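You operate a simulated robot arm through the tools that you are given. There is no shell and no other tool.

Carry out the task below with a simulated robot arm. There is one attempt and no reset: what you move stays moved.

JOB
Ready a shot: lamp arm clamped fully up, lens flap open, camera on.
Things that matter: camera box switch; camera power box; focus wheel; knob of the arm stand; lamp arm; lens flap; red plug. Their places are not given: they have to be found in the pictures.

Only the result counts: the job must be done as asked and must still hold three seconds after the hand-in. Knocking over, shifting, dropping, spilling or breaking anything else fails it.

ROBOT AND FRAMES
A 7-joint arm with a two-finger parallel gripper, fixed in place. Base frame: the origin is at the foot of the arm, x ahead of it, y to its left, z up; the work surface is at about z = 0.8. Readings come in m, degrees, newtons and seconds.
With the tool pointing down near the work surface it reaches from about 0.44 to 0.92 m from the base axis. Its first joint turns from -143.0 to 143.0 degrees. Payload 3 kg.
The tool frame sits at the grasp point between the pads (the TCP): z along the fingers, y along the line on which they close. The tips reach 0.03 m beyond it. The gripper opens to 0.094 m. The fingers are 0.028 m wide and 0.01 m thick; the gripper's body (0.05 by 0.096 m) begins 0.055 m behind the TCP.
Orientation is told as [roll, pitch, yaw] about the base's x, y, z axes, in that order, counted from this pose: with the fingers straight down and closing along the base's y, the tool's x points along the base's -x, its y along +y and its z along -z.

CONTROLS
- The arm moves only by the tool play_rows. Its arguments are lists of equal length, an entry for each row: "slide": the shift along the base's x, y, z in m, a list of three; "delta_rot": the turn, a rotation vector about the base's x, y, z in degrees, a list of three; "gripper": the opening in per cent of the stroke, from 0 (shut) to 100 (fully open). In form: {"slide": [[dx, dy, dz], ...], "delta_rot": [[rx, ry, rz], ...], "gripper": [gripper, ...]}. A call has 1 to 20 rows; each row is the pose to reach, as a shift and turn from the pose commanded when the call began. Each row takes 0.2 s and may step no farther than 0.05 m and 8.6 degrees from the row before; otherwise, or with a gripper value out of range, the whole call is refused. Where a pose cannot be reached the arm comes as near as it can. A force on the tool above 70 N (or 10 N above the force at the start of the call, whichever is more), or a blocked arm, ends the call early, and 0.2 s more pass. Each finger travels about 0.072 m/s and halts on what it meets, pressing with about 41 N; the grip force reading is that of the motor and also rises with nothing between the fingers. The clock runs only during rows and for 0.2 s after the last one: add rows that repeat a pose to give the fingers time. The reply holds the time, the measured pose of the TCP, the force on the tool along the base axes, the opening and the grip force, in the units named above and with some noise, with the torque about the TCP (base axes, N m) and any sound that the robot's microphone picked up, and new pictures: "pictures" is both (left out), scene, wrist or none.
- Cameras (640 x 400 px; columns grow to the right, rows downward): "scene" is fixed at [0.2186, -0.4986, 1.6487]; the picture's right is [0.83, -0.55, 0.00], its down [-0.37, -0.56, -0.74] and it looks along [0.41, 0.62, -0.67] (base axes); focal length 355 px, centre (320, 200). "wrist" rides on the gripper at [0.076, 0.014, -0.102] in the tool frame; the picture's right is [-0.18, 0.98, 0.00], its down [-0.75, -0.14, -0.64] and it looks along [-0.63, -0.12, 0.77] (tool axes); focal length 243 px, centre (320, 200).
- measure_at(camera, pixels): there is no depth. For up to 12 entries [column, row, z] of the newest picture of that camera ("zoom" is the newest enlarged one), the place [x, y] in the base frame at which the ray of that pixel passes the height z, good to about 0.002 m. The clock stands still meanwhile.
- enlarge(camera, box): a new picture of the part [left, top, right, bottom] of that camera's present view, enlarged. The clock stands still meanwhile.
- job_done(): hands the job in; it is judged then, once.

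Open the gripper and draw the arm clear of the work before you hand the job in, unless the task says otherwise.

The tools are called after "Call:" as name(argument=value, ...) on one line, values as JSON. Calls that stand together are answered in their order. play_rows: Moves the arm, as the interface text tells. Its arguments: {"type":"object","properties":{"slide":{"type":"array"},"delta_rot":{"type":"array"},"gripper":{"type":"array"},"pictures":{"type":"string","enum":["both","scene","wrist","none"]}},"required":["slide","delta_rot","gripper"]} The other tools are called the same way: measure_at (camera, pixels) gives the place at which the rays of pixels pass given heights; enlarge (camera, box) takes an enlarged picture of a part of a camera's view; job_done () hands the job in.

At the start:

```text
time_s: 0.0
position: [0.4483, 0.0148, 1.3007]
tool_rot: [0.0, 0.0, 0.0]
contact_force: [0.7, 0.4, 0.2]
wrist_torque: [0.01, -0.01, -0.01]
grip_width: 0.0939
finger_force: 0.0
```

scene: 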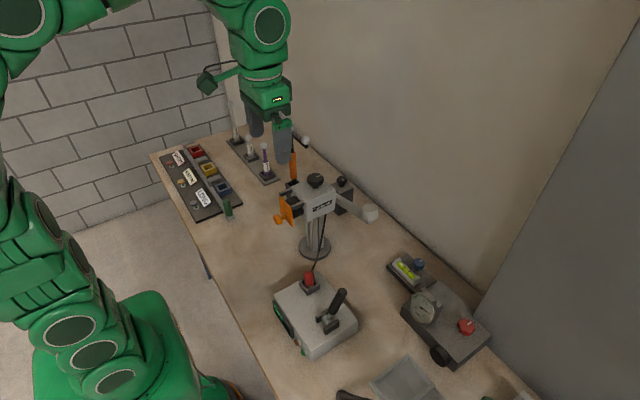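
wrist: 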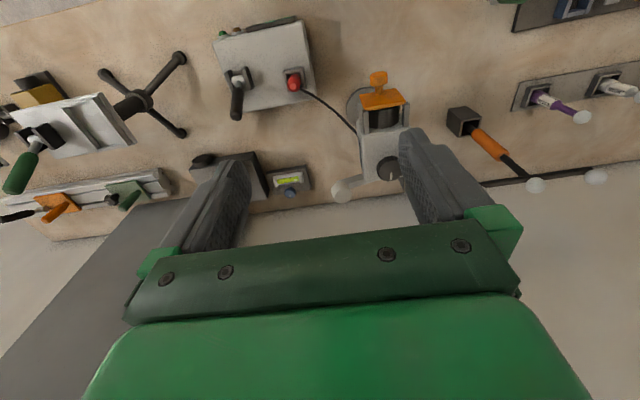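

The scene view shows the camera stand near (315,210), with an orange part at (288,208), and a grey box with a lever and a red plug at (315,315). I'll enlarge these regions to identify the parts.

Call:
enlarge(camera="scene", box=[240, 150, 400, 250])

Call:
enlarge(camera="scene", box=[240, 250, 400, 370])

Call:
enlarge(camera="scene", box=[370, 240, 520, 400])

Call:
enlarge(camera="wrist", box=[190, 0, 450, 210])

Call:
enlarge(camera="wrist", box=[0, 30, 220, 240])

Call:
enlarge(camera="wrist", box=[430, 0, 640, 210])

```text
4.00 times, centred on (320, 200) of scene
```

zoom: 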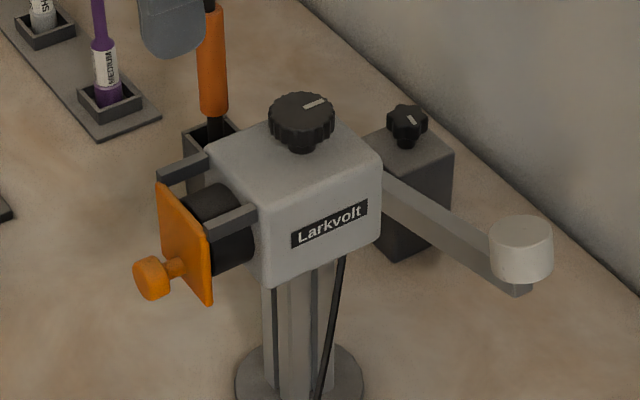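

```text
3.33 times, centred on (320, 310) of scene
```

zoom: 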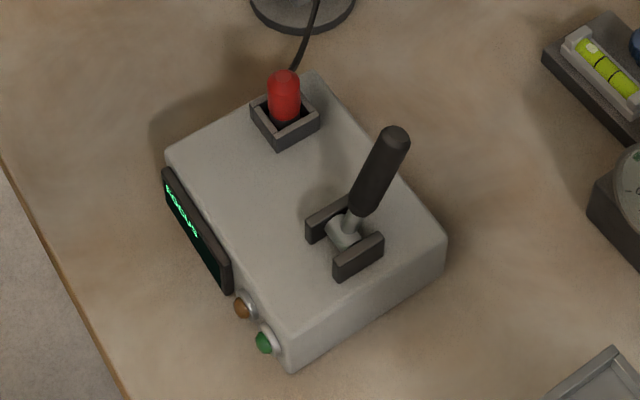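

```text
2.50 times, centred on (445, 320) of scene
```

zoom: 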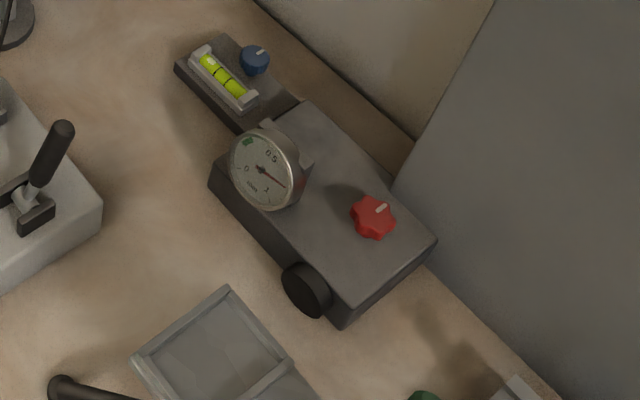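

```text
1.90 times, centred on (320, 105) of wrist
```

zoom: 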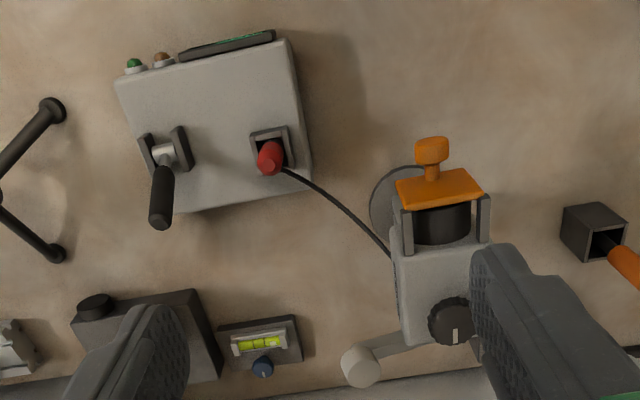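

```text
1.90 times, centred on (110, 135) of wrist
```

zoom: 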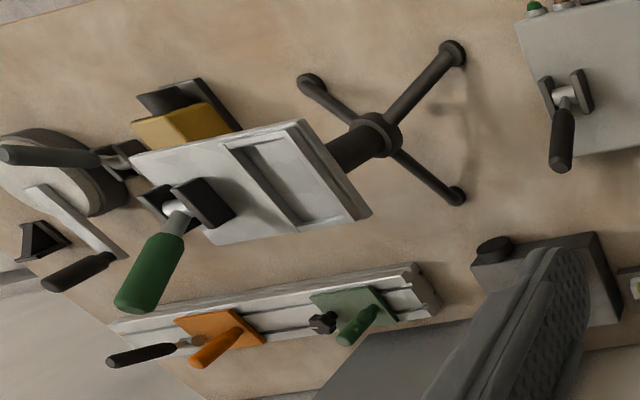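

```text
1.90 times, centred on (535, 105) of wrist
```

zoom: 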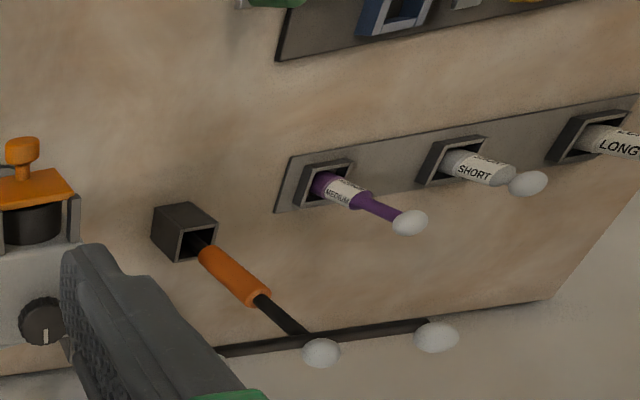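

The camera ("Larkvolt") carries a focus wheel on top, an orange flap in front of the lens, and behind it a dark stand with a star knob and the lamp arm. I'll zoom further on these for detail.

Call:
enlarge(camera="scene", box=[320, 165, 384, 225])

Call:
enlarge(camera="scene", box=[265, 175, 325, 235])

Call:
enlarge(camera="scene", box=[265, 290, 325, 360])

Call:
enlarge(camera="scene", box=[295, 260, 355, 340])

Call:
enlarge(camera="wrist", box=[330, 60, 430, 210])

```text
6.67 times, centred on (352, 195) of scene
```

zoom: 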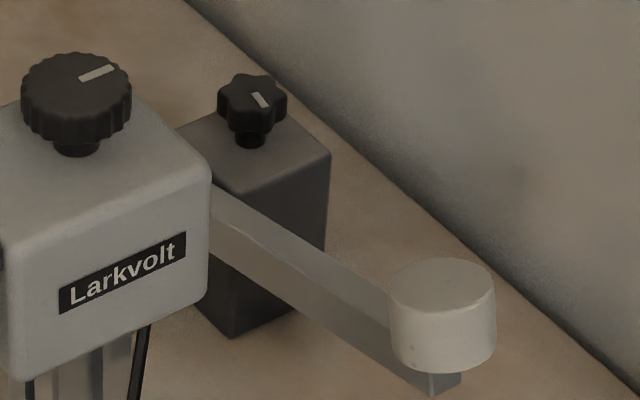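

```text
6.67 times, centred on (295, 205) of scene
```

zoom: 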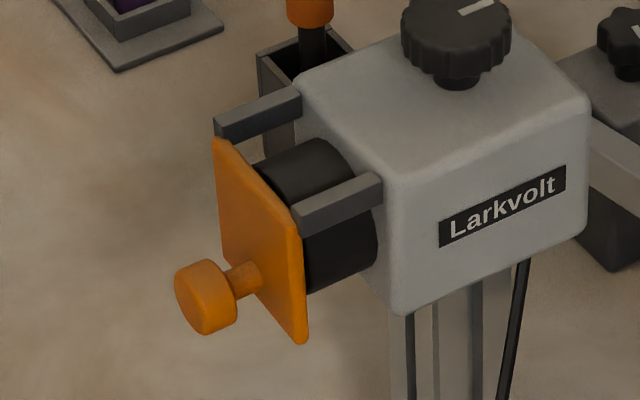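

```text
5.71 times, centred on (295, 325) of scene
```

zoom: 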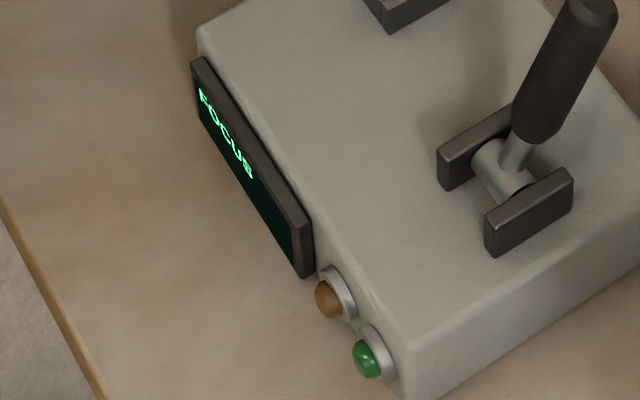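

```text
5.00 times, centred on (325, 300) of scene
```

zoom: 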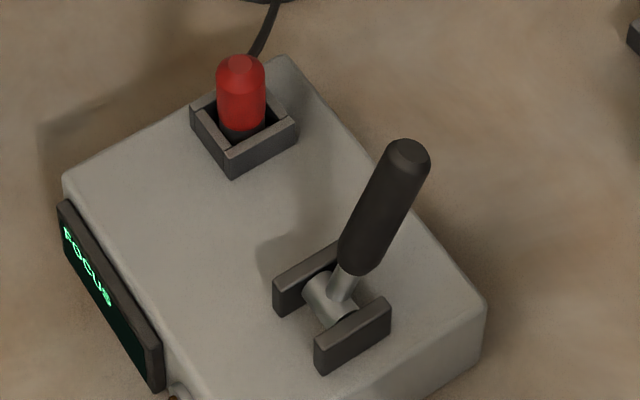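

```text
2.67 times, centred on (380, 135) of wrist
```

zoom: 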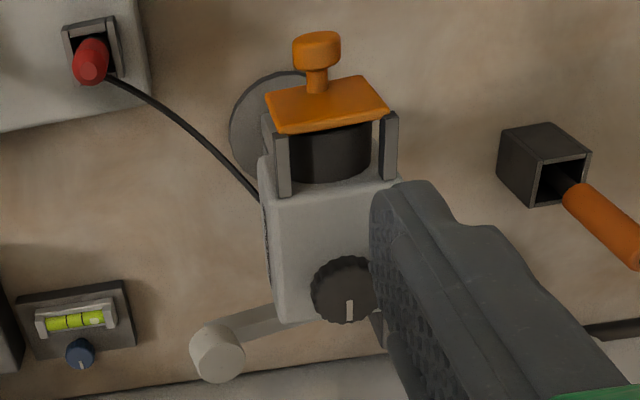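

The flap appears hinged at the top bracket arms, the lever switch on the power box leans to one side, and the display shows "FOCUS". I'll measure the base locations of the main features at plausible heights.

Call:
measure_at(camera="scene", pixels=[[315, 247, 0.8], [315, 181, 1.1], [315, 181, 1.0], [343, 182, 1.0], [343, 182, 0.95], [370, 213, 0.95], [370, 213, 1.0], [278, 219, 1.0], [310, 280, 0.9], [326, 322, 0.9], [340, 295, 0.95], [310, 358, 0.8]])

Call:
measure_at(camera="wrist", pixels=[[362, 100, 0.8], [389, 168, 1.1], [389, 168, 1.0], [347, 190, 0.95], [347, 190, 1.0], [378, 78, 1.0], [294, 82, 0.9], [238, 78, 0.9], [236, 105, 0.95], [315, 97, 0.8], [378, 78, 0.95], [389, 168, 1.05]])

```text
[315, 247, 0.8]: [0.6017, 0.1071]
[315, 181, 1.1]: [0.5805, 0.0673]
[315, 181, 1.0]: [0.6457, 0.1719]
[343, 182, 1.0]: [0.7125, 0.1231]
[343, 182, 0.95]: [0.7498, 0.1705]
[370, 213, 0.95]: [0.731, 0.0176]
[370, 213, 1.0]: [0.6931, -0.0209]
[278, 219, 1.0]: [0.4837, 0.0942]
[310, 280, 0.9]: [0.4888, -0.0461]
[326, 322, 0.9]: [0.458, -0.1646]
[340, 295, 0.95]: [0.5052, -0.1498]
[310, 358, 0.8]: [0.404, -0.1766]
```

```text
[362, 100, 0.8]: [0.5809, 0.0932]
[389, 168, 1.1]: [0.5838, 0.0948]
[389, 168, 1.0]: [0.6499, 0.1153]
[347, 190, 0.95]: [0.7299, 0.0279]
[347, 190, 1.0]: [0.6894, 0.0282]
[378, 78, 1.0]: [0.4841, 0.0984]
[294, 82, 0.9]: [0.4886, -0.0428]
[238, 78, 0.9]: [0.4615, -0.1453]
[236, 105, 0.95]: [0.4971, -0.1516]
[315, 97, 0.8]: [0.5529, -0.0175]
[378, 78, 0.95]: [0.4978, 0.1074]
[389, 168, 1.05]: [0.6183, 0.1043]
```

Triangulating the two views: focus wheel ≈ (0.60,0.10,1.07), flap knob ≈ (0.484,0.097,1.0), plug ≈ (0.489,-0.044,0.90), lever tip ≈ (0.50,-0.15,0.945), lamp ≈ (0.733,0.025,0.945). I'll move the gripper at a safe height to look at the stand and knob with the wrist camera.

Call:
play_rows(slide=[[0.02, 0.03, 0.0], [0.04, 0.06, 0.0], [0.06, 0.09, -0.01], [0.08, 0.12, -0.02], [0.1, 0.15, -0.03], [0.1, 0.16, -0.04]], delta_rot=[[0, 0, 0], [0, 0, 0], [0, 0, 0], [0, 0, 0], [0, 0, 0], [0, 0, 0]], gripper=[100, 100, 100, 100, 100, 100], pictures="both")

```text
time_s: 1.4
position: [0.5493, 0.1723, 1.261]
tool_rot: [0.1, 0.0, -0.1]
contact_force: [0.3, 0.0, -0.3]
wrist_torque: [0.0, 0.0, 0.01]
grip_width: 0.0941
finger_force: 0.1
```

scene: 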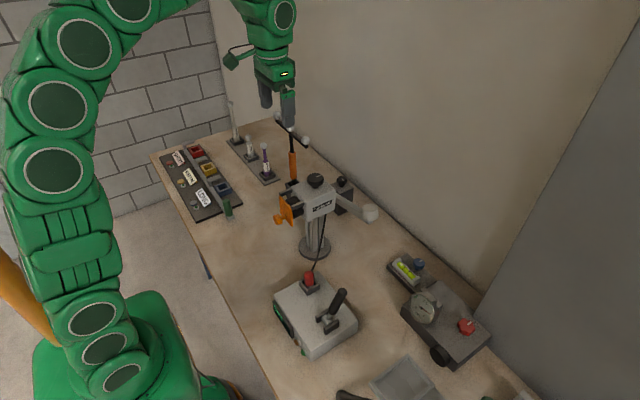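
wrist: 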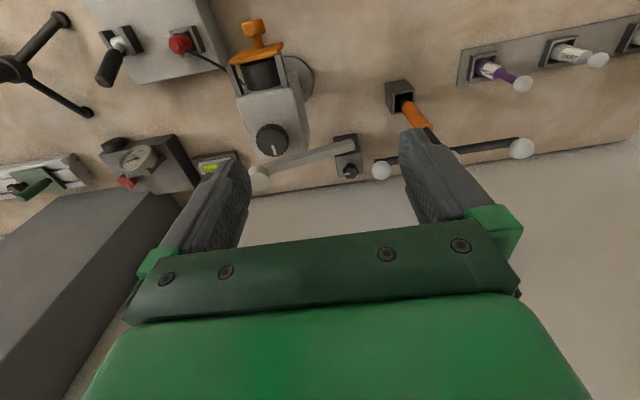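

The stand knob is now visible in the wrist view at about (350,170), with the arm running left to the white lamp at (260,178). I'll zoom in and measure.

Call:
enlarge(camera="wrist", box=[225, 110, 385, 210])

Call:
enlarge(camera="scene", box=[275, 110, 345, 215])

Call:
measure_at(camera="wrist", pixels=[[350, 170, 1.0], [350, 170, 0.95], [350, 170, 0.9], [260, 178, 0.95], [345, 150, 0.95], [345, 150, 0.9], [272, 138, 1.07], [254, 27, 1.0], [520, 148, 0.95], [382, 170, 0.95]])

Call:
measure_at(camera="scene", pixels=[[343, 180, 0.9], [343, 180, 0.93], [343, 180, 0.96], [343, 180, 0.99], [370, 207, 0.95], [305, 140, 0.95], [305, 140, 1.05]])

```text
4.00 times, centred on (305, 160) of wrist
```

zoom: 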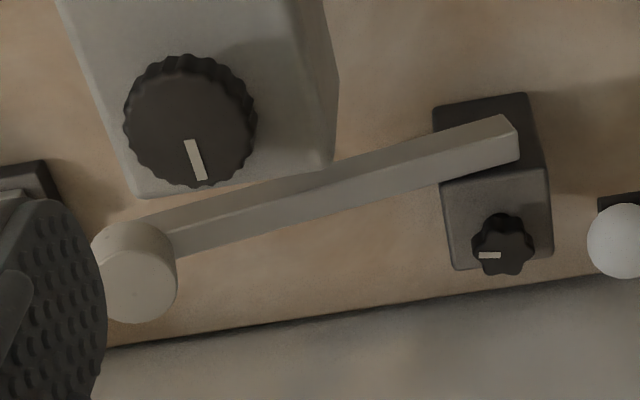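

```text
3.81 times, centred on (310, 162) of scene
```

zoom: 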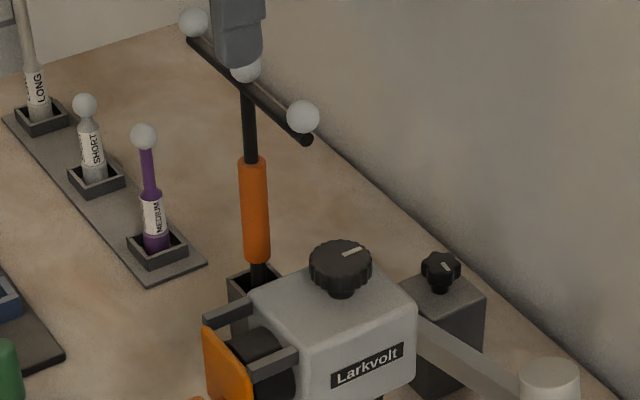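

```text
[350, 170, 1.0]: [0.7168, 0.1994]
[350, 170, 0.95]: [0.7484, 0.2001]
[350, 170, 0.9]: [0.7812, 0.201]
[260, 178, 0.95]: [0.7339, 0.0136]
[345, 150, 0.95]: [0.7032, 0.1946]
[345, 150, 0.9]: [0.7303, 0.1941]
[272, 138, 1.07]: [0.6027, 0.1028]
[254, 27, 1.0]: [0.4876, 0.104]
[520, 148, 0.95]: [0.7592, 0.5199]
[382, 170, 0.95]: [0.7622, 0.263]
```

```text
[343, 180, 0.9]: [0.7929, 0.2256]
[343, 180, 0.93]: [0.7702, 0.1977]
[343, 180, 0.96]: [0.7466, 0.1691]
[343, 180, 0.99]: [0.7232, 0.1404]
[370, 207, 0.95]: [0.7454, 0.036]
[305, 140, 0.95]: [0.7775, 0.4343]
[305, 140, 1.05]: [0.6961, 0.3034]
```

The star knob sits at roughly (0.765,0.20,0.93) atop the stand, and the bar runs from the front of the stand toward -y to the lamp. I'll zoom on the display and indicator lamps in the scene picture before moving.

Call:
enlarge(camera="scene", box=[268, 300, 312, 360])

Call:
enlarge(camera="wrist", box=[210, 0, 330, 90])

Call:
enlarge(camera="wrist", box=[80, 0, 240, 110])

```text
6.67 times, centred on (290, 330) of scene
```

zoom: 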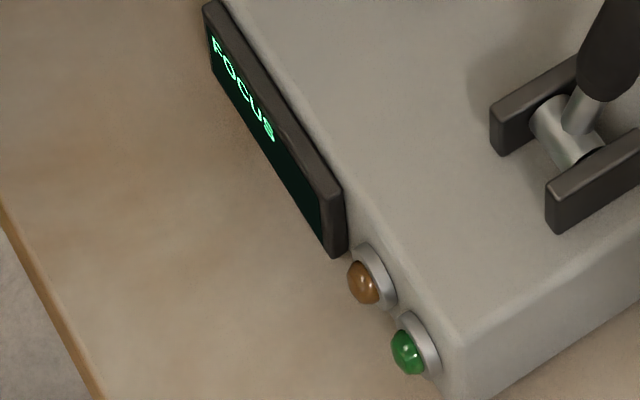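

```text
4.44 times, centred on (270, 45) of wrist
```

zoom: 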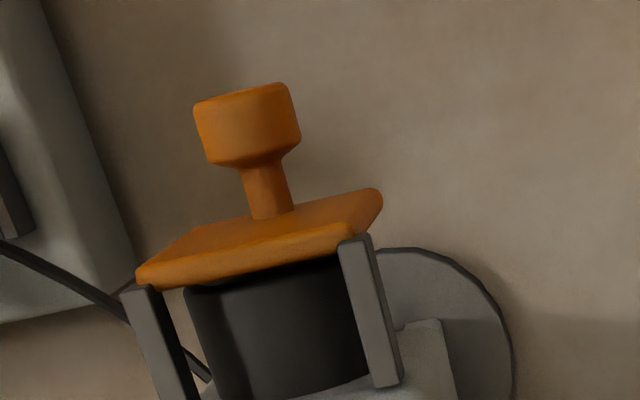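

```text
3.64 times, centred on (160, 55) of wrist
```

zoom: 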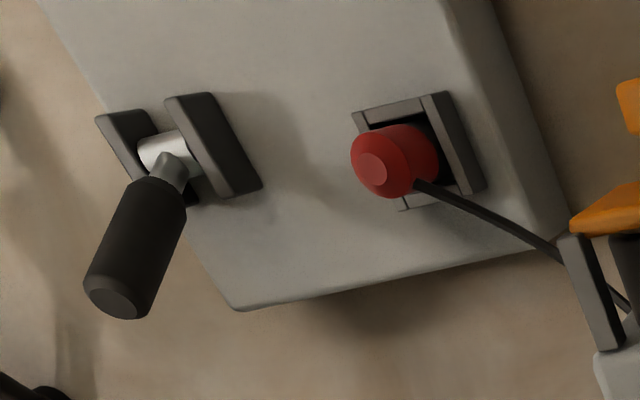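

The display reads "FOCUS" but I can't see its lower half, and the lamps' state is unclear. I'll move the wrist camera over the power box, tilted, to look at the front face and lever closely.

Call:
play_rows(slide=[[-0.017, -0.037, 0.0], [-0.034, -0.074, 0.0], [-0.051, -0.111, -0.02], [-0.068, -0.148, -0.045], [-0.085, -0.185, -0.07], [-0.1, -0.22, -0.095], [-0.118, -0.25, -0.12], [-0.128, -0.26, -0.15], [-0.138, -0.26, -0.18]], delta_rot=[[0, 0, 0], [0, -3, 0], [0, -6, 0], [0, -9, 0], [0, -12, 0], [0, -15, 0], [0, -18, 0], [0, -20, 0], [0, -20, 0]], gripper=[100, 100, 100, 100, 100, 100, 100, 100, 100], pictures="both")

```text
time_s: 3.4
position: [0.4111, -0.0876, 1.0824]
tool_rot: [0.0, -20.0, 0.1]
contact_force: [0.0, -0.7, 0.2]
wrist_torque: [-0.02, 0.0, -0.01]
grip_width: 0.0938
finger_force: 0.0
```

scene: 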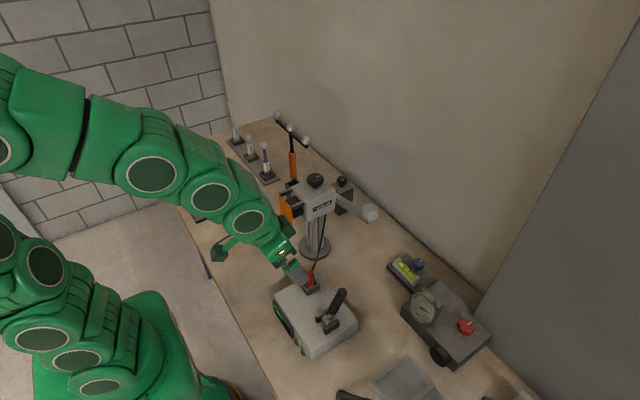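
wrist: 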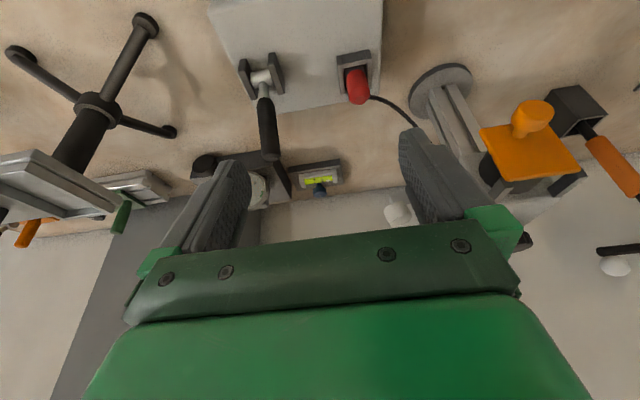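

The box's front face lies just above the picture's top edge. I'll draw back and slightly up to bring it into view.

Call:
play_rows(slide=[[-0.02, 0, 0.02], [-0.04, 0, 0.03], [-0.055, 0, 0.03], [-0.055, 0, 0.03]], delta_rot=[[0, 0, 0], [0, 0, 0], [0, 0, 0], [0, 0, 0]], gripper=[100, 100, 100, 100], pictures="wrist")

```text
time_s: 4.4
position: [0.3563, -0.0875, 1.1122]
tool_rot: [0.0, -20.1, 0.1]
contact_force: [-0.5, -0.1, 0.0]
wrist_torque: [-0.03, -0.02, 0.02]
grip_width: 0.094
finger_force: 0.2
```

wrist: 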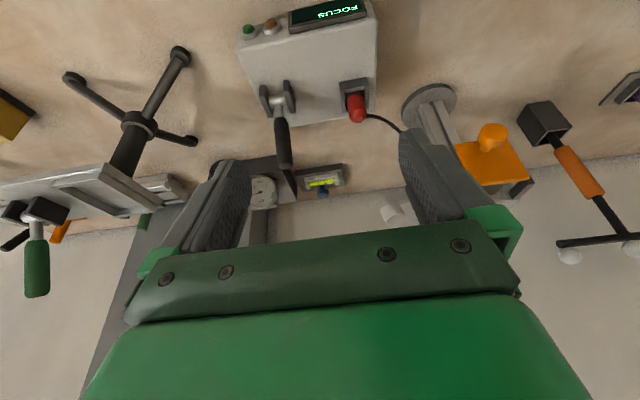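

Now the display and lamps are visible at the top (250–365, 0–35). I'll enlarge that area.

Call:
enlarge(camera="wrist", box=[225, 0, 385, 60])

Call:
enlarge(camera="wrist", box=[235, 60, 395, 180])

Call:
enlarge(camera="wrist", box=[395, 80, 535, 200])

```text
4.00 times, centred on (305, 30) of wrist
```

zoom: 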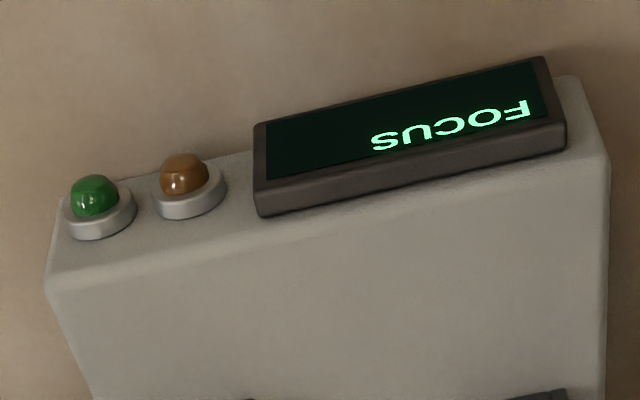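

```text
3.33 times, centred on (315, 120) of wrist
```

zoom: 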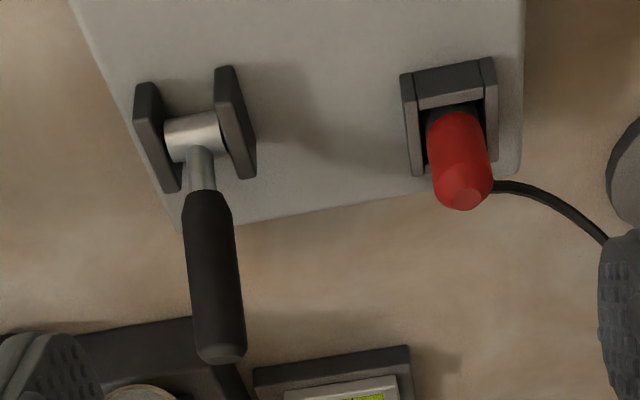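

```text
3.33 times, centred on (465, 140) of wrist
```

zoom: 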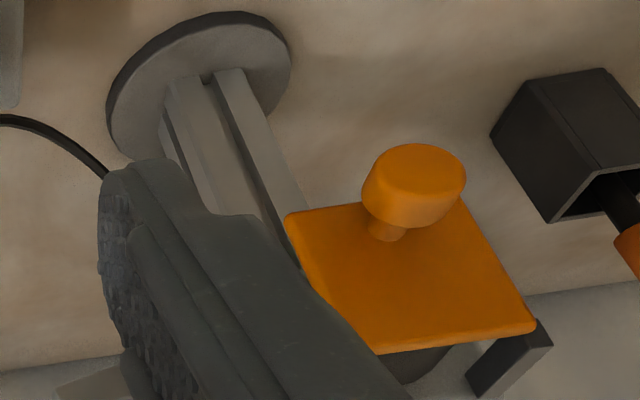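

The display only shows "FOCUS" as a label and both lamps look dark, so the camera is evidently off with the lever leaning toward +x. Before planning the clamp knob, I'll measure the wall/table edge and tall objects near the stand.

Call:
enlarge(camera="scene", box=[300, 110, 420, 230])

Call:
measure_at(camera="scene", pixels=[[370, 188, 0.8], [400, 213, 0.8], [330, 155, 0.8], [440, 250, 0.8], [370, 207, 0.95], [381, 214, 0.945], [304, 141, 1.1], [278, 116, 1.1]])

```text
3.33 times, centred on (360, 170) of scene
```

zoom: 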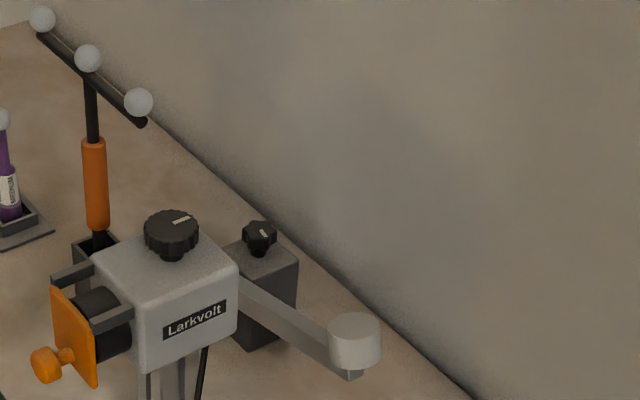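

```text
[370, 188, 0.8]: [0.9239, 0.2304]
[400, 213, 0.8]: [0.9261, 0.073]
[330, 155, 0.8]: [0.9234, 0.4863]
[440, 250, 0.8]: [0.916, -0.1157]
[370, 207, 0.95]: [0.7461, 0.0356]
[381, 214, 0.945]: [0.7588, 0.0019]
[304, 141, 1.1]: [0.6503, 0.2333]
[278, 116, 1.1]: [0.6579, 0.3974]
```

The wall is at x≈0.924, so there's room behind the stand; the T-bar ball ends at (0.65,0.233,1.10) must be avoided. I'll go over the camera at a safe height to a spot above and in front of the stand for a closer view.

Call:
play_rows(slide=[[0.02, 0.01, 0.04], [0.05, 0.03, 0.07], [0.085, 0.055, 0.1], [0.12, 0.08, 0.125], [0.16, 0.105, 0.14], [0.2, 0.13, 0.14], [0.24, 0.155, 0.14], [0.28, 0.18, 0.14], [0.315, 0.21, 0.14], [0.344, 0.228, 0.14], [0.344, 0.228, 0.1], [0.344, 0.228, 0.06], [0.344, 0.228, 0.06]], delta_rot=[[0, 3, 0], [0, 6, 0], [0, 9, 0], [0, 12, 0], [0, 15, 0], [0, 18, 0], [0, 20, 0], [0, 20, 0], [0, 20, 0], [0, 20, 0], [0, 20, 0], [0, 20, 0], [0, 20, 0]], gripper=[100, 100, 100, 100, 100, 100, 100, 100, 100, 100, 100, 100, 100], pictures="both")

```text
refused: row 3 steps farther than a row can; nothing moved
```

The third row stepped a little too far; I'll resend the same route with smaller steps.

Call:
play_rows(slide=[[0.02, 0.01, 0.035], [0.045, 0.025, 0.07], [0.075, 0.045, 0.1], [0.11, 0.07, 0.12], [0.145, 0.095, 0.135], [0.185, 0.12, 0.14], [0.225, 0.145, 0.14], [0.265, 0.17, 0.14], [0.305, 0.198, 0.14], [0.344, 0.228, 0.14], [0.344, 0.228, 0.1], [0.344, 0.228, 0.06], [0.344, 0.228, 0.06]], delta_rot=[[0, 3, 0], [0, 6, 0], [0, 9, 0], [0, 12, 0], [0, 15, 0], [0, 18, 0], [0, 20, 0], [0, 20, 0], [0, 20, 0], [0, 20, 0], [0, 20, 0], [0, 20, 0], [0, 20, 0]], gripper=[100, 100, 100, 100, 100, 100, 100, 100, 100, 100, 100, 100, 100], pictures="both")

```text
time_s: 7.2
position: [0.7012, 0.1428, 1.1716]
tool_rot: [0.0, -0.1, -0.1]
contact_force: [0.7, 0.8, 0.0]
wrist_torque: [0.04, 0.0, 0.01]
grip_width: 0.0941
finger_force: 0.0
```

scene: 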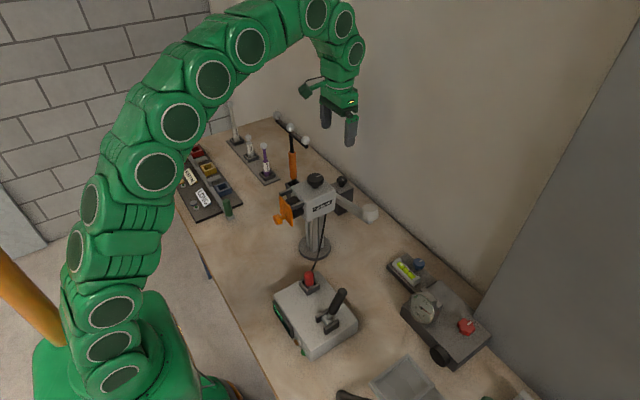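
wrist: 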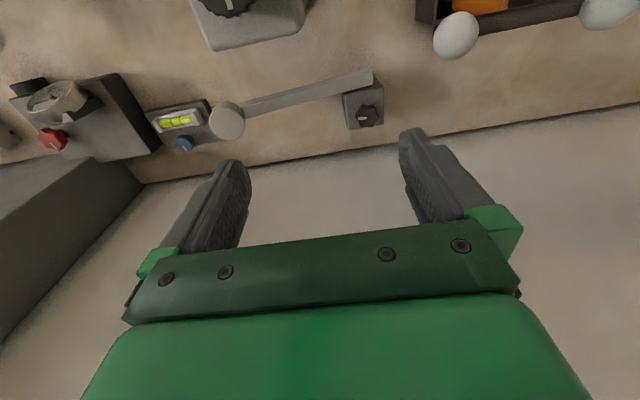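

The stand with the star knob is now clear at (367,115) in the wrist view. I'll enlarge it and measure heights.

Call:
enlarge(camera="wrist", box=[200, 60, 400, 150])

Call:
enlarge(camera="wrist", box=[335, 60, 400, 140])

Call:
measure_at(camera="wrist", pixels=[[367, 115, 0.93], [367, 115, 0.94], [367, 115, 0.92], [345, 97, 0.9], [383, 86, 0.9], [227, 120, 0.95], [227, 120, 0.97], [371, 75, 0.9], [371, 75, 0.92], [456, 34, 1.1]])

Call:
measure_at(camera="scene", pixels=[[344, 180, 0.92], [344, 180, 0.93], [344, 180, 0.94], [353, 189, 0.9], [353, 189, 0.89], [370, 206, 0.96], [370, 206, 0.97]])

```text
3.20 times, centred on (300, 105) of wrist
```

zoom: 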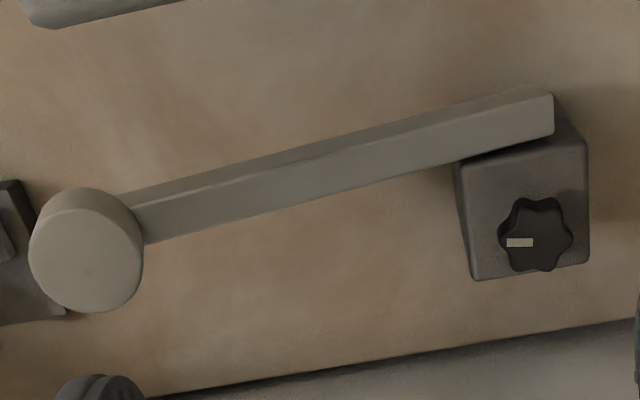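

```text
5.00 times, centred on (368, 100) of wrist
```

zoom: 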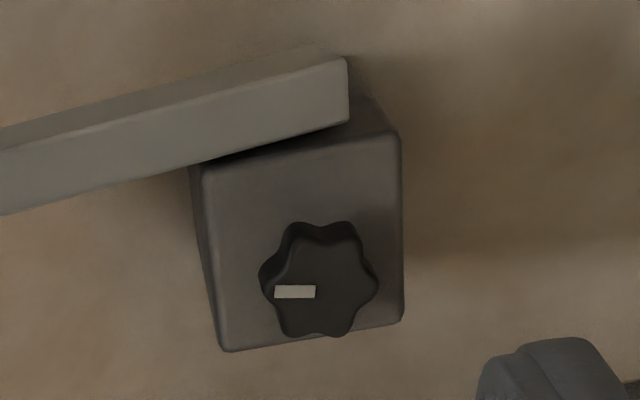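

```text
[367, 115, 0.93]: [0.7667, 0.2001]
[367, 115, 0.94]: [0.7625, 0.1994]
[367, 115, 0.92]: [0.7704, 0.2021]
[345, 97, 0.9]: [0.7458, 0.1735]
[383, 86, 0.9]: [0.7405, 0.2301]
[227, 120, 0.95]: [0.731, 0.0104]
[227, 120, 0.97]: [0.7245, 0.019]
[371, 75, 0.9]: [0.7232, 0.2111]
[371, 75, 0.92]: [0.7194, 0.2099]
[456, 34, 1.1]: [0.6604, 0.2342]
```

```text
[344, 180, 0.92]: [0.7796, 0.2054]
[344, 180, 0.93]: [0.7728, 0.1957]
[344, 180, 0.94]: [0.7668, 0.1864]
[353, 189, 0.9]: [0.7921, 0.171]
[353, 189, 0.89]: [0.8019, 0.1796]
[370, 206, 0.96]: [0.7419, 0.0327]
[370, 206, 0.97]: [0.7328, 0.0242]
```

I'll triangulate the top corner of the stand box and the bar ends so I know how deep the fingertips can go.

Call:
measure_at(camera="wrist", pixels=[[348.4, 130, 0.88], [348.4, 130, 0.9], [348.4, 130, 0.92], [345, 93, 0.9], [384, 87, 0.9], [384.6, 123.6, 0.9], [373.4, 71.4, 0.9], [374, 84.4, 0.9], [243, 104, 0.92], [247, 116, 0.92]])

Call:
measure_at(camera="scene", pixels=[[353, 189.5, 0.88], [353, 189.5, 0.9], [353, 189.5, 0.92], [352.5, 208, 0.8], [370, 221, 0.92], [370, 221, 0.9], [366, 219, 0.92]])

Call:
enlarge(camera="scene", box=[325, 170, 385, 230])

```text
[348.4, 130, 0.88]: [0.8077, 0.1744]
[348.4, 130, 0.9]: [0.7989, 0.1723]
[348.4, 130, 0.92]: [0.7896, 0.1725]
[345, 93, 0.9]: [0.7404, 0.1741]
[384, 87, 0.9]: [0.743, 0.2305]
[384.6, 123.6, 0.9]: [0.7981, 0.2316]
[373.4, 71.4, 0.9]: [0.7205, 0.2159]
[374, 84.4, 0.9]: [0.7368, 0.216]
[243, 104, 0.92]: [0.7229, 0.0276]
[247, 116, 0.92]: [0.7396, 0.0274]
```

```text
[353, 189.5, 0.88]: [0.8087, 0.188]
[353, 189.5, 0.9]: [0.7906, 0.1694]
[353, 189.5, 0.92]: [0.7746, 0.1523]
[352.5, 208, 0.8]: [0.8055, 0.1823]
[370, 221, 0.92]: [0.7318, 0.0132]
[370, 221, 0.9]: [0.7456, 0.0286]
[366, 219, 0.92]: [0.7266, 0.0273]
```

```text
6.67 times, centred on (355, 200) of scene
```

zoom: 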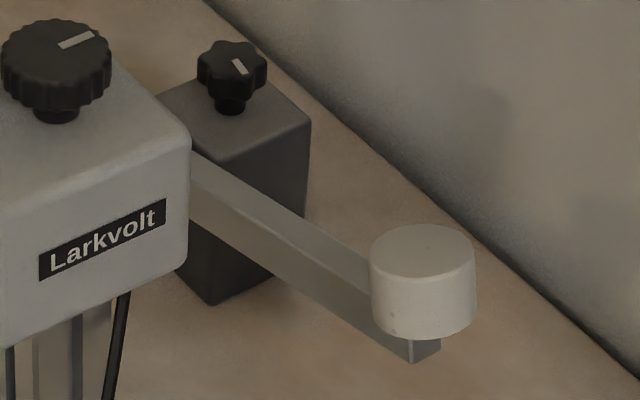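

The stand box top is at z≈0.895, spanning x 0.74–0.80 and y 0.173–0.231, with the knob centred at about (0.769,0.202). I'll come over it with the hand yawed −60° (to keep the camera bracket off the T-bar), then descend to just above the knob.

Call:
play_rows(slide=[[0.017, 0.015, 0.0], [0.034, 0.03, 0.0], [0.051, 0.045, 0.0], [0.068, 0.059, 0.0], [0.068, 0.059, 0.0], [0.068, 0.059, 0.0], [0.068, 0.059, 0.0], [0.068, 0.059, -0.04], [0.068, 0.059, -0.08], [0.068, 0.059, -0.12], [0.068, 0.059, -0.16], [0.068, 0.059, -0.18], [0.068, 0.059, -0.18]], delta_rot=[[0, 0, -8], [0, 0, -16], [0, 0, -24], [0, 0, -32], [0, 0, -40], [0, 0, -48], [0, 0, -56], [0, 0, -60], [0, 0, -60], [0, 0, -60], [0, 0, -60], [0, 0, -60], [0, 0, -60]], gripper=[75, 75, 75, 75, 75, 75, 75, 75, 75, 75, 75, 75, 75], pictures="both")

```text
time_s: 10.0
position: [0.7684, 0.202, 0.9905]
tool_rot: [0.0, 0.1, -60.0]
contact_force: [-0.1, -0.7, -0.1]
wrist_torque: [-0.02, -0.03, 0.02]
grip_width: 0.0705
finger_force: 0.0
```

scene: 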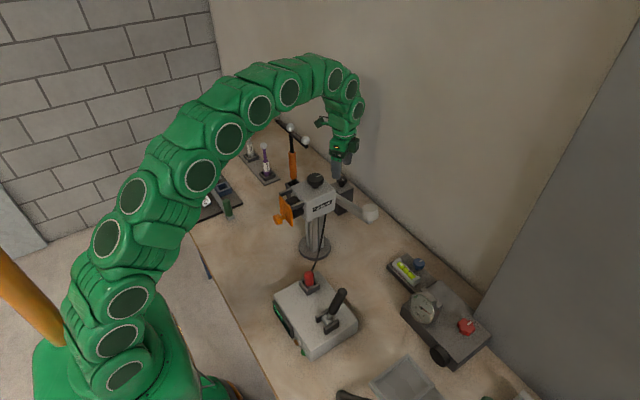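
wrist: 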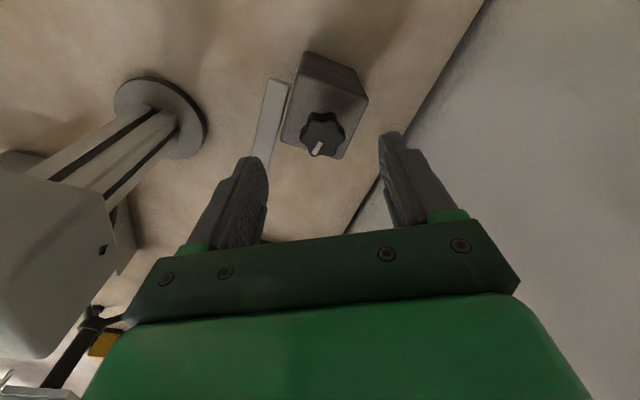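

The knob sits between the fingers at (323,130). I'll check its position relative to the TCP at the expected knob height.

Call:
measure_at(camera="wrist", pixels=[[323, 128, 0.925], [323, 128, 0.93], [323, 128, 0.92], [297, 142, 0.895], [332, 158, 0.895], [367, 97, 0.895], [308, 52, 0.895]])

Call:
enlarge(camera="wrist", box=[230, 30, 420, 230])

```text
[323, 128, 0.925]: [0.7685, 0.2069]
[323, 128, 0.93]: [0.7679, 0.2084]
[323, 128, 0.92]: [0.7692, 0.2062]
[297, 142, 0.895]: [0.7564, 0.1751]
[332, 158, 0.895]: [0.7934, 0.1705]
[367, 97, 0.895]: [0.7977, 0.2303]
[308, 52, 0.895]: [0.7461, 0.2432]
```

```text
2.00 times, centred on (325, 130) of wrist
```

zoom: 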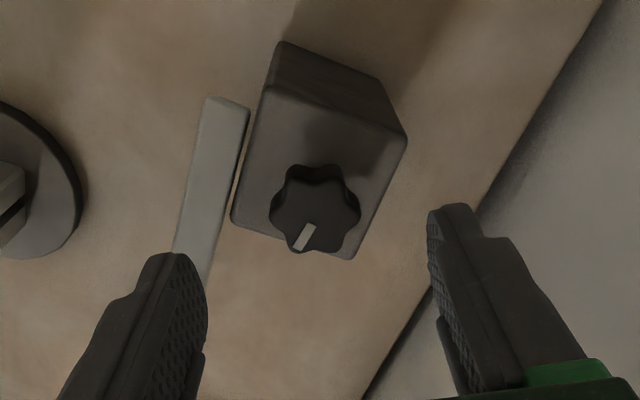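

The knob is centred well enough under the TCP. I'll descend to z≈0.932 (tips just above the box top) and close on the knob.

Call:
play_rows(slide=[[0, 0, -0.03], [0, 0, -0.05], [0, 0, -0.058], [0, 0, -0.058]], delta_rot=[[0, 0, 0], [0, 0, 0], [0, 0, 0], [0, 0, 0]], gripper=[75, 75, 75, 75], pictures="wrist")

Call:
play_rows(slide=[[0, 0, 0], [0, 0, 0], [0, 0, 0], [0, 0, 0]], delta_rot=[[0, 0, 0], [0, 0, 0], [0, 0, 0], [0, 0, 0]], gripper=[30, 30, 30, 30], pictures="both")

```text
time_s: 11.0
position: [0.7678, 0.2023, 0.932]
tool_rot: [0.1, 0.1, -59.9]
contact_force: [-0.9, 1.9, 12.3]
wrist_torque: [-0.38, 0.47, -0.09]
grip_width: 0.0707
finger_force: 0.3
```

wrist: 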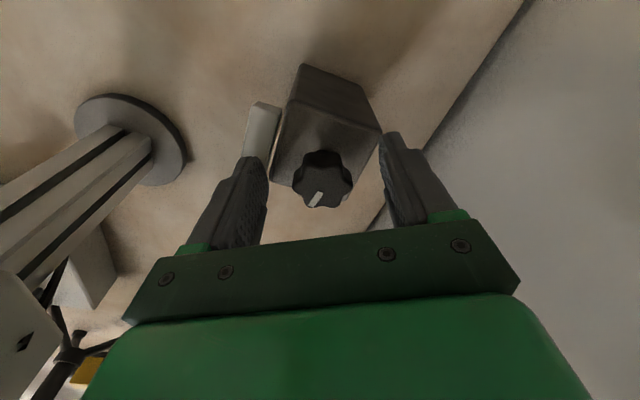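

```text
time_s: 12.0
position: [0.7677, 0.2028, 0.9321]
tool_rot: [0.0, -0.1, -59.9]
contact_force: [10.4, 5.7, -6.0]
wrist_torque: [0.09, -0.06, 0.03]
grip_width: 0.0351
finger_force: 6.3
```

scene: 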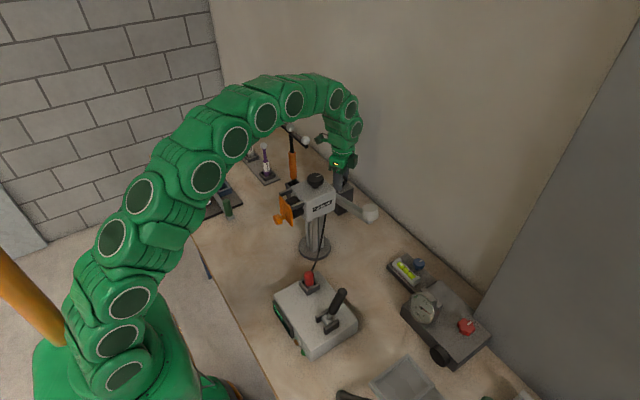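
wrist: 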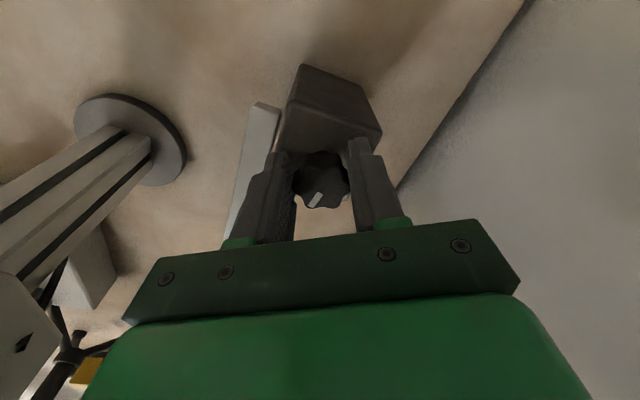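

The fingers closed on the knob (width 0.035). I'll nudge the TCP about 3 mm along the closing axis to centre it, tighten the grip and turn counter-clockwise by 25° while watching torque.

Call:
play_rows(slide=[[0.003, 0.0015, 0.001], [0.003, 0.0015, 0.001], [0.003, 0.0015, 0.001], [0.003, 0.0015, 0.001], [0.003, 0.0015, 0.001], [0.003, 0.0015, 0.001], [0.003, 0.0015, 0.001]], delta_rot=[[0, 0, 0], [0, 0, 0], [0, 0, 5], [0, 0, 10], [0, 0, 15], [0, 0, 20], [0, 0, 25]], gripper=[10, 10, 10, 10, 10, 10, 10], pictures="both")

```text
time_s: 13.6
position: [0.7714, 0.2013, 0.9324]
tool_rot: [0.0, 0.0, -35.0]
contact_force: [-26.6, -37.3, -21.8]
wrist_torque: [-0.17, 0.22, 0.02]
grip_width: 0.0359
finger_force: 23.4
```

scene: 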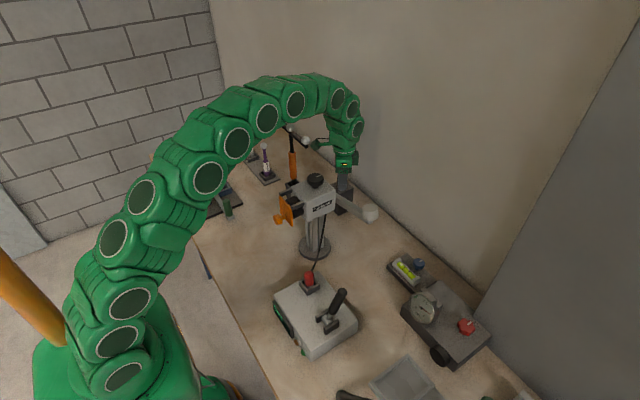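
wrist: 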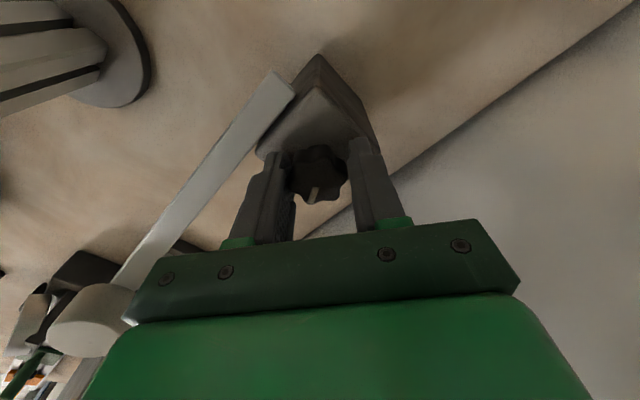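

The knob is held but the lateral force has grown to ~46 N, so the TCP is off-centre. I'll zoom to see whether the knob's mark turned with the hand.

Call:
enlarge(camera="wrist", box=[250, 120, 390, 230])

Call:
enlarge(camera="scene", box=[310, 150, 390, 230])

```text
3.64 times, centred on (320, 175) of wrist
```

zoom: 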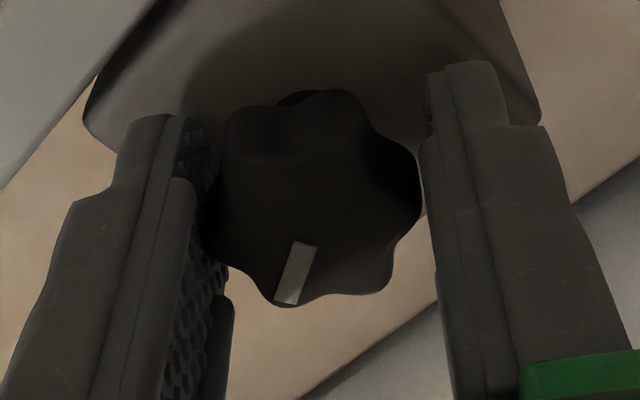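

```text
5.00 times, centred on (350, 190) of scene
```

zoom: 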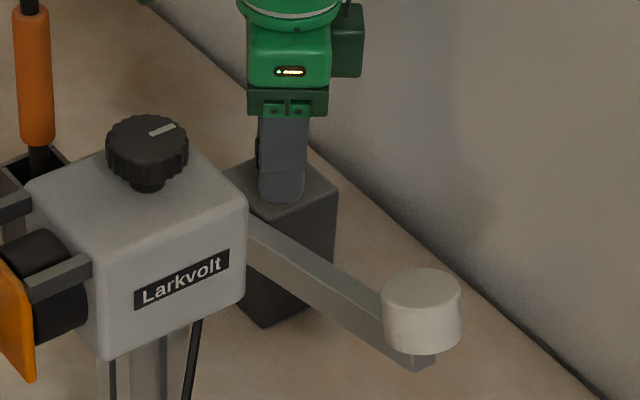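

The mark turned with the hand, so the knob rotates; the arm hasn't moved. I'll relax the off-centre load (shift about −2.5 mm) and keep turning counter-clockwise another 60°.

Call:
play_rows(slide=[[-0.002, -0.0025, -0.001], [-0.002, -0.0025, -0.001], [-0.002, -0.0025, -0.001]], delta_rot=[[0, 0, 0], [0, 0, 2], [0, 0, 4]], gripper=[10, 10, 10], pictures="none")

```text
time_s: 14.4
position: [0.7703, 0.2006, 0.9338]
tool_rot: [0.2, -0.1, -31.0]
contact_force: [-0.6, -21.9, -0.7]
wrist_torque: [-0.69, -0.43, 0.08]
grip_width: 0.0334
finger_force: 44.8
```

Forces eased (lateral −22 N in y). I'll shift another −2 mm in y and continue the turn to +50°.

Call:
play_rows(slide=[[0, -0.0015, 0], [0, -0.0015, 0], [0, -0.0015, 0], [0, -0.0015, 0], [0, -0.0015, 0], [0, -0.0015, 0], [0, -0.0015, 0], [0, -0.0015, 0]], delta_rot=[[0, 0, 0], [0, 0, 6], [0, 0, 12], [0, 0, 18], [0, 0, 24], [0, 0, 30], [0, 0, 36], [0, 0, 40]], gripper=[10, 10, 10, 10, 10, 10, 10, 10], pictures="both")

```text
time_s: 16.2
position: [0.77, 0.1996, 0.9335]
tool_rot: [0.1, -0.1, 9.2]
contact_force: [27.6, 38.8, 25.2]
wrist_torque: [0.88, -0.52, -0.01]
grip_width: 0.0336
finger_force: 44.9
```

scene: 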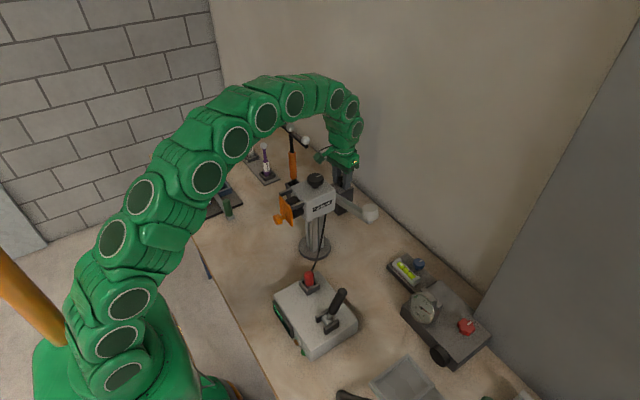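
wrist: 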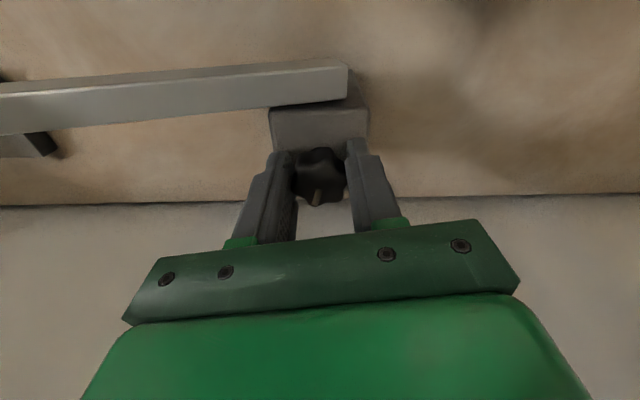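

The knob has now turned ~70° CCW with no stop felt, though lateral load flipped sign; I'll recentre by +1.5 mm and turn a further 50°.

Call:
play_rows(slide=[[0.0015, 0.002, 0.001], [0.0015, 0.002, 0.001], [0.0015, 0.002, 0.001], [0.0015, 0.002, 0.001], [0.0015, 0.002, 0.001], [0.0015, 0.002, 0.001], [0.0015, 0.002, 0.001], [0.0015, 0.002, 0.001], [0.0015, 0.002, 0.001]], delta_rot=[[0, 0, 0], [0, 0, 7], [0, 0, 14], [0, 0, 21], [0, 0, 28], [0, 0, 35], [0, 0, 42], [0, 0, 50], [0, 0, 50]], gripper=[10, 10, 10, 10, 10, 10, 10, 10, 10], pictures="both")

```text
time_s: 18.2
position: [0.7703, 0.1995, 0.9326]
tool_rot: [0.0, 0.1, 59.2]
contact_force: [-20.5, 25.2, -1.3]
wrist_torque: [0.4, 0.19, -0.45]
grip_width: 0.0333
finger_force: 44.8
```

scene: 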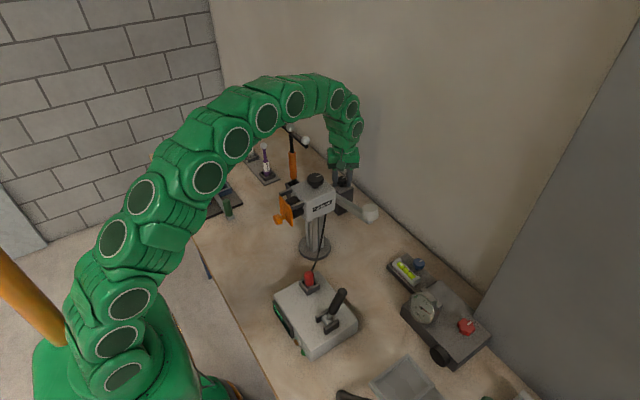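
wrist: 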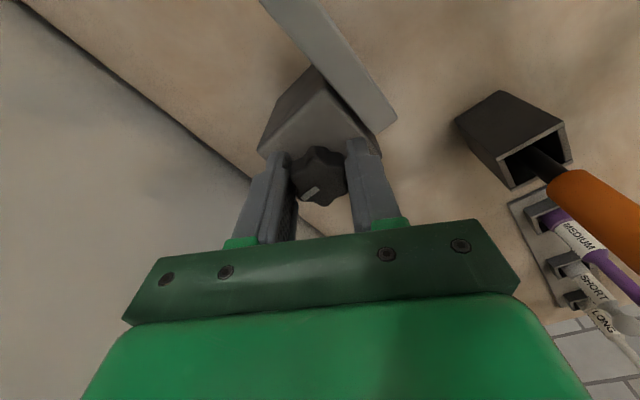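

The z-torque of −0.45 N·m and the mark having slipped relative to the fingers suggest the knob reached a CCW stop. I'll zoom to read the mark, then release and back off.

Call:
enlarge(camera="wrist", box=[250, 120, 390, 230])

Call:
play_rows(slide=[[0, 0, 0], [0, 0, 0], [0, 0, 0], [0, 0, 0.03], [0, 0, 0.07], [0, 0, 0.11], [0, 0, 0.11]], delta_rot=[[0, 0, 0], [0, 0, 0], [0, 0, 0], [0, 0, 0], [0, 0, 0], [0, 0, 0], [0, 0, 0]], gripper=[65, 65, 65, 65, 65, 65, 65], pictures="both")

```text
3.64 times, centred on (320, 175) of wrist
```

zoom: 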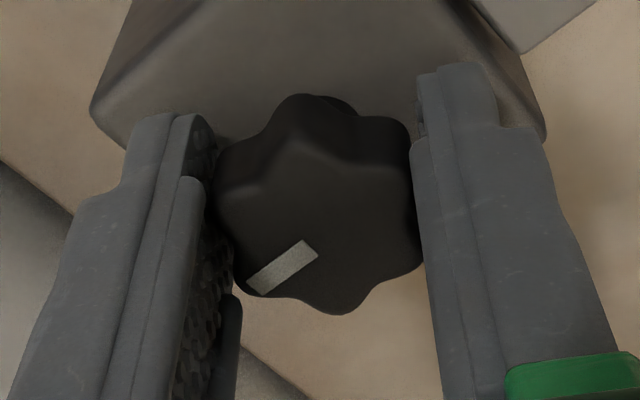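

```text
time_s: 19.8
position: [0.7715, 0.2012, 1.0423]
tool_rot: [0.0, 0.0, 59.1]
contact_force: [0.5, 0.6, 0.2]
wrist_torque: [-0.01, 0.0, -0.02]
grip_width: 0.0612
finger_force: 0.0
```

scene: 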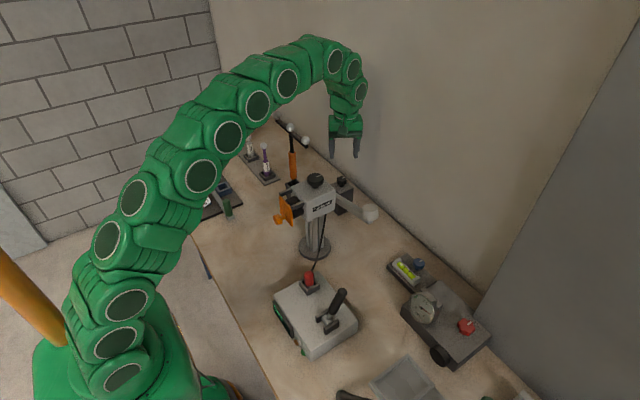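
wrist: 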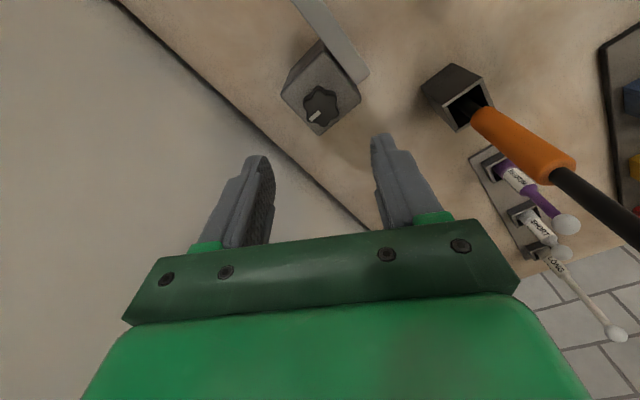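

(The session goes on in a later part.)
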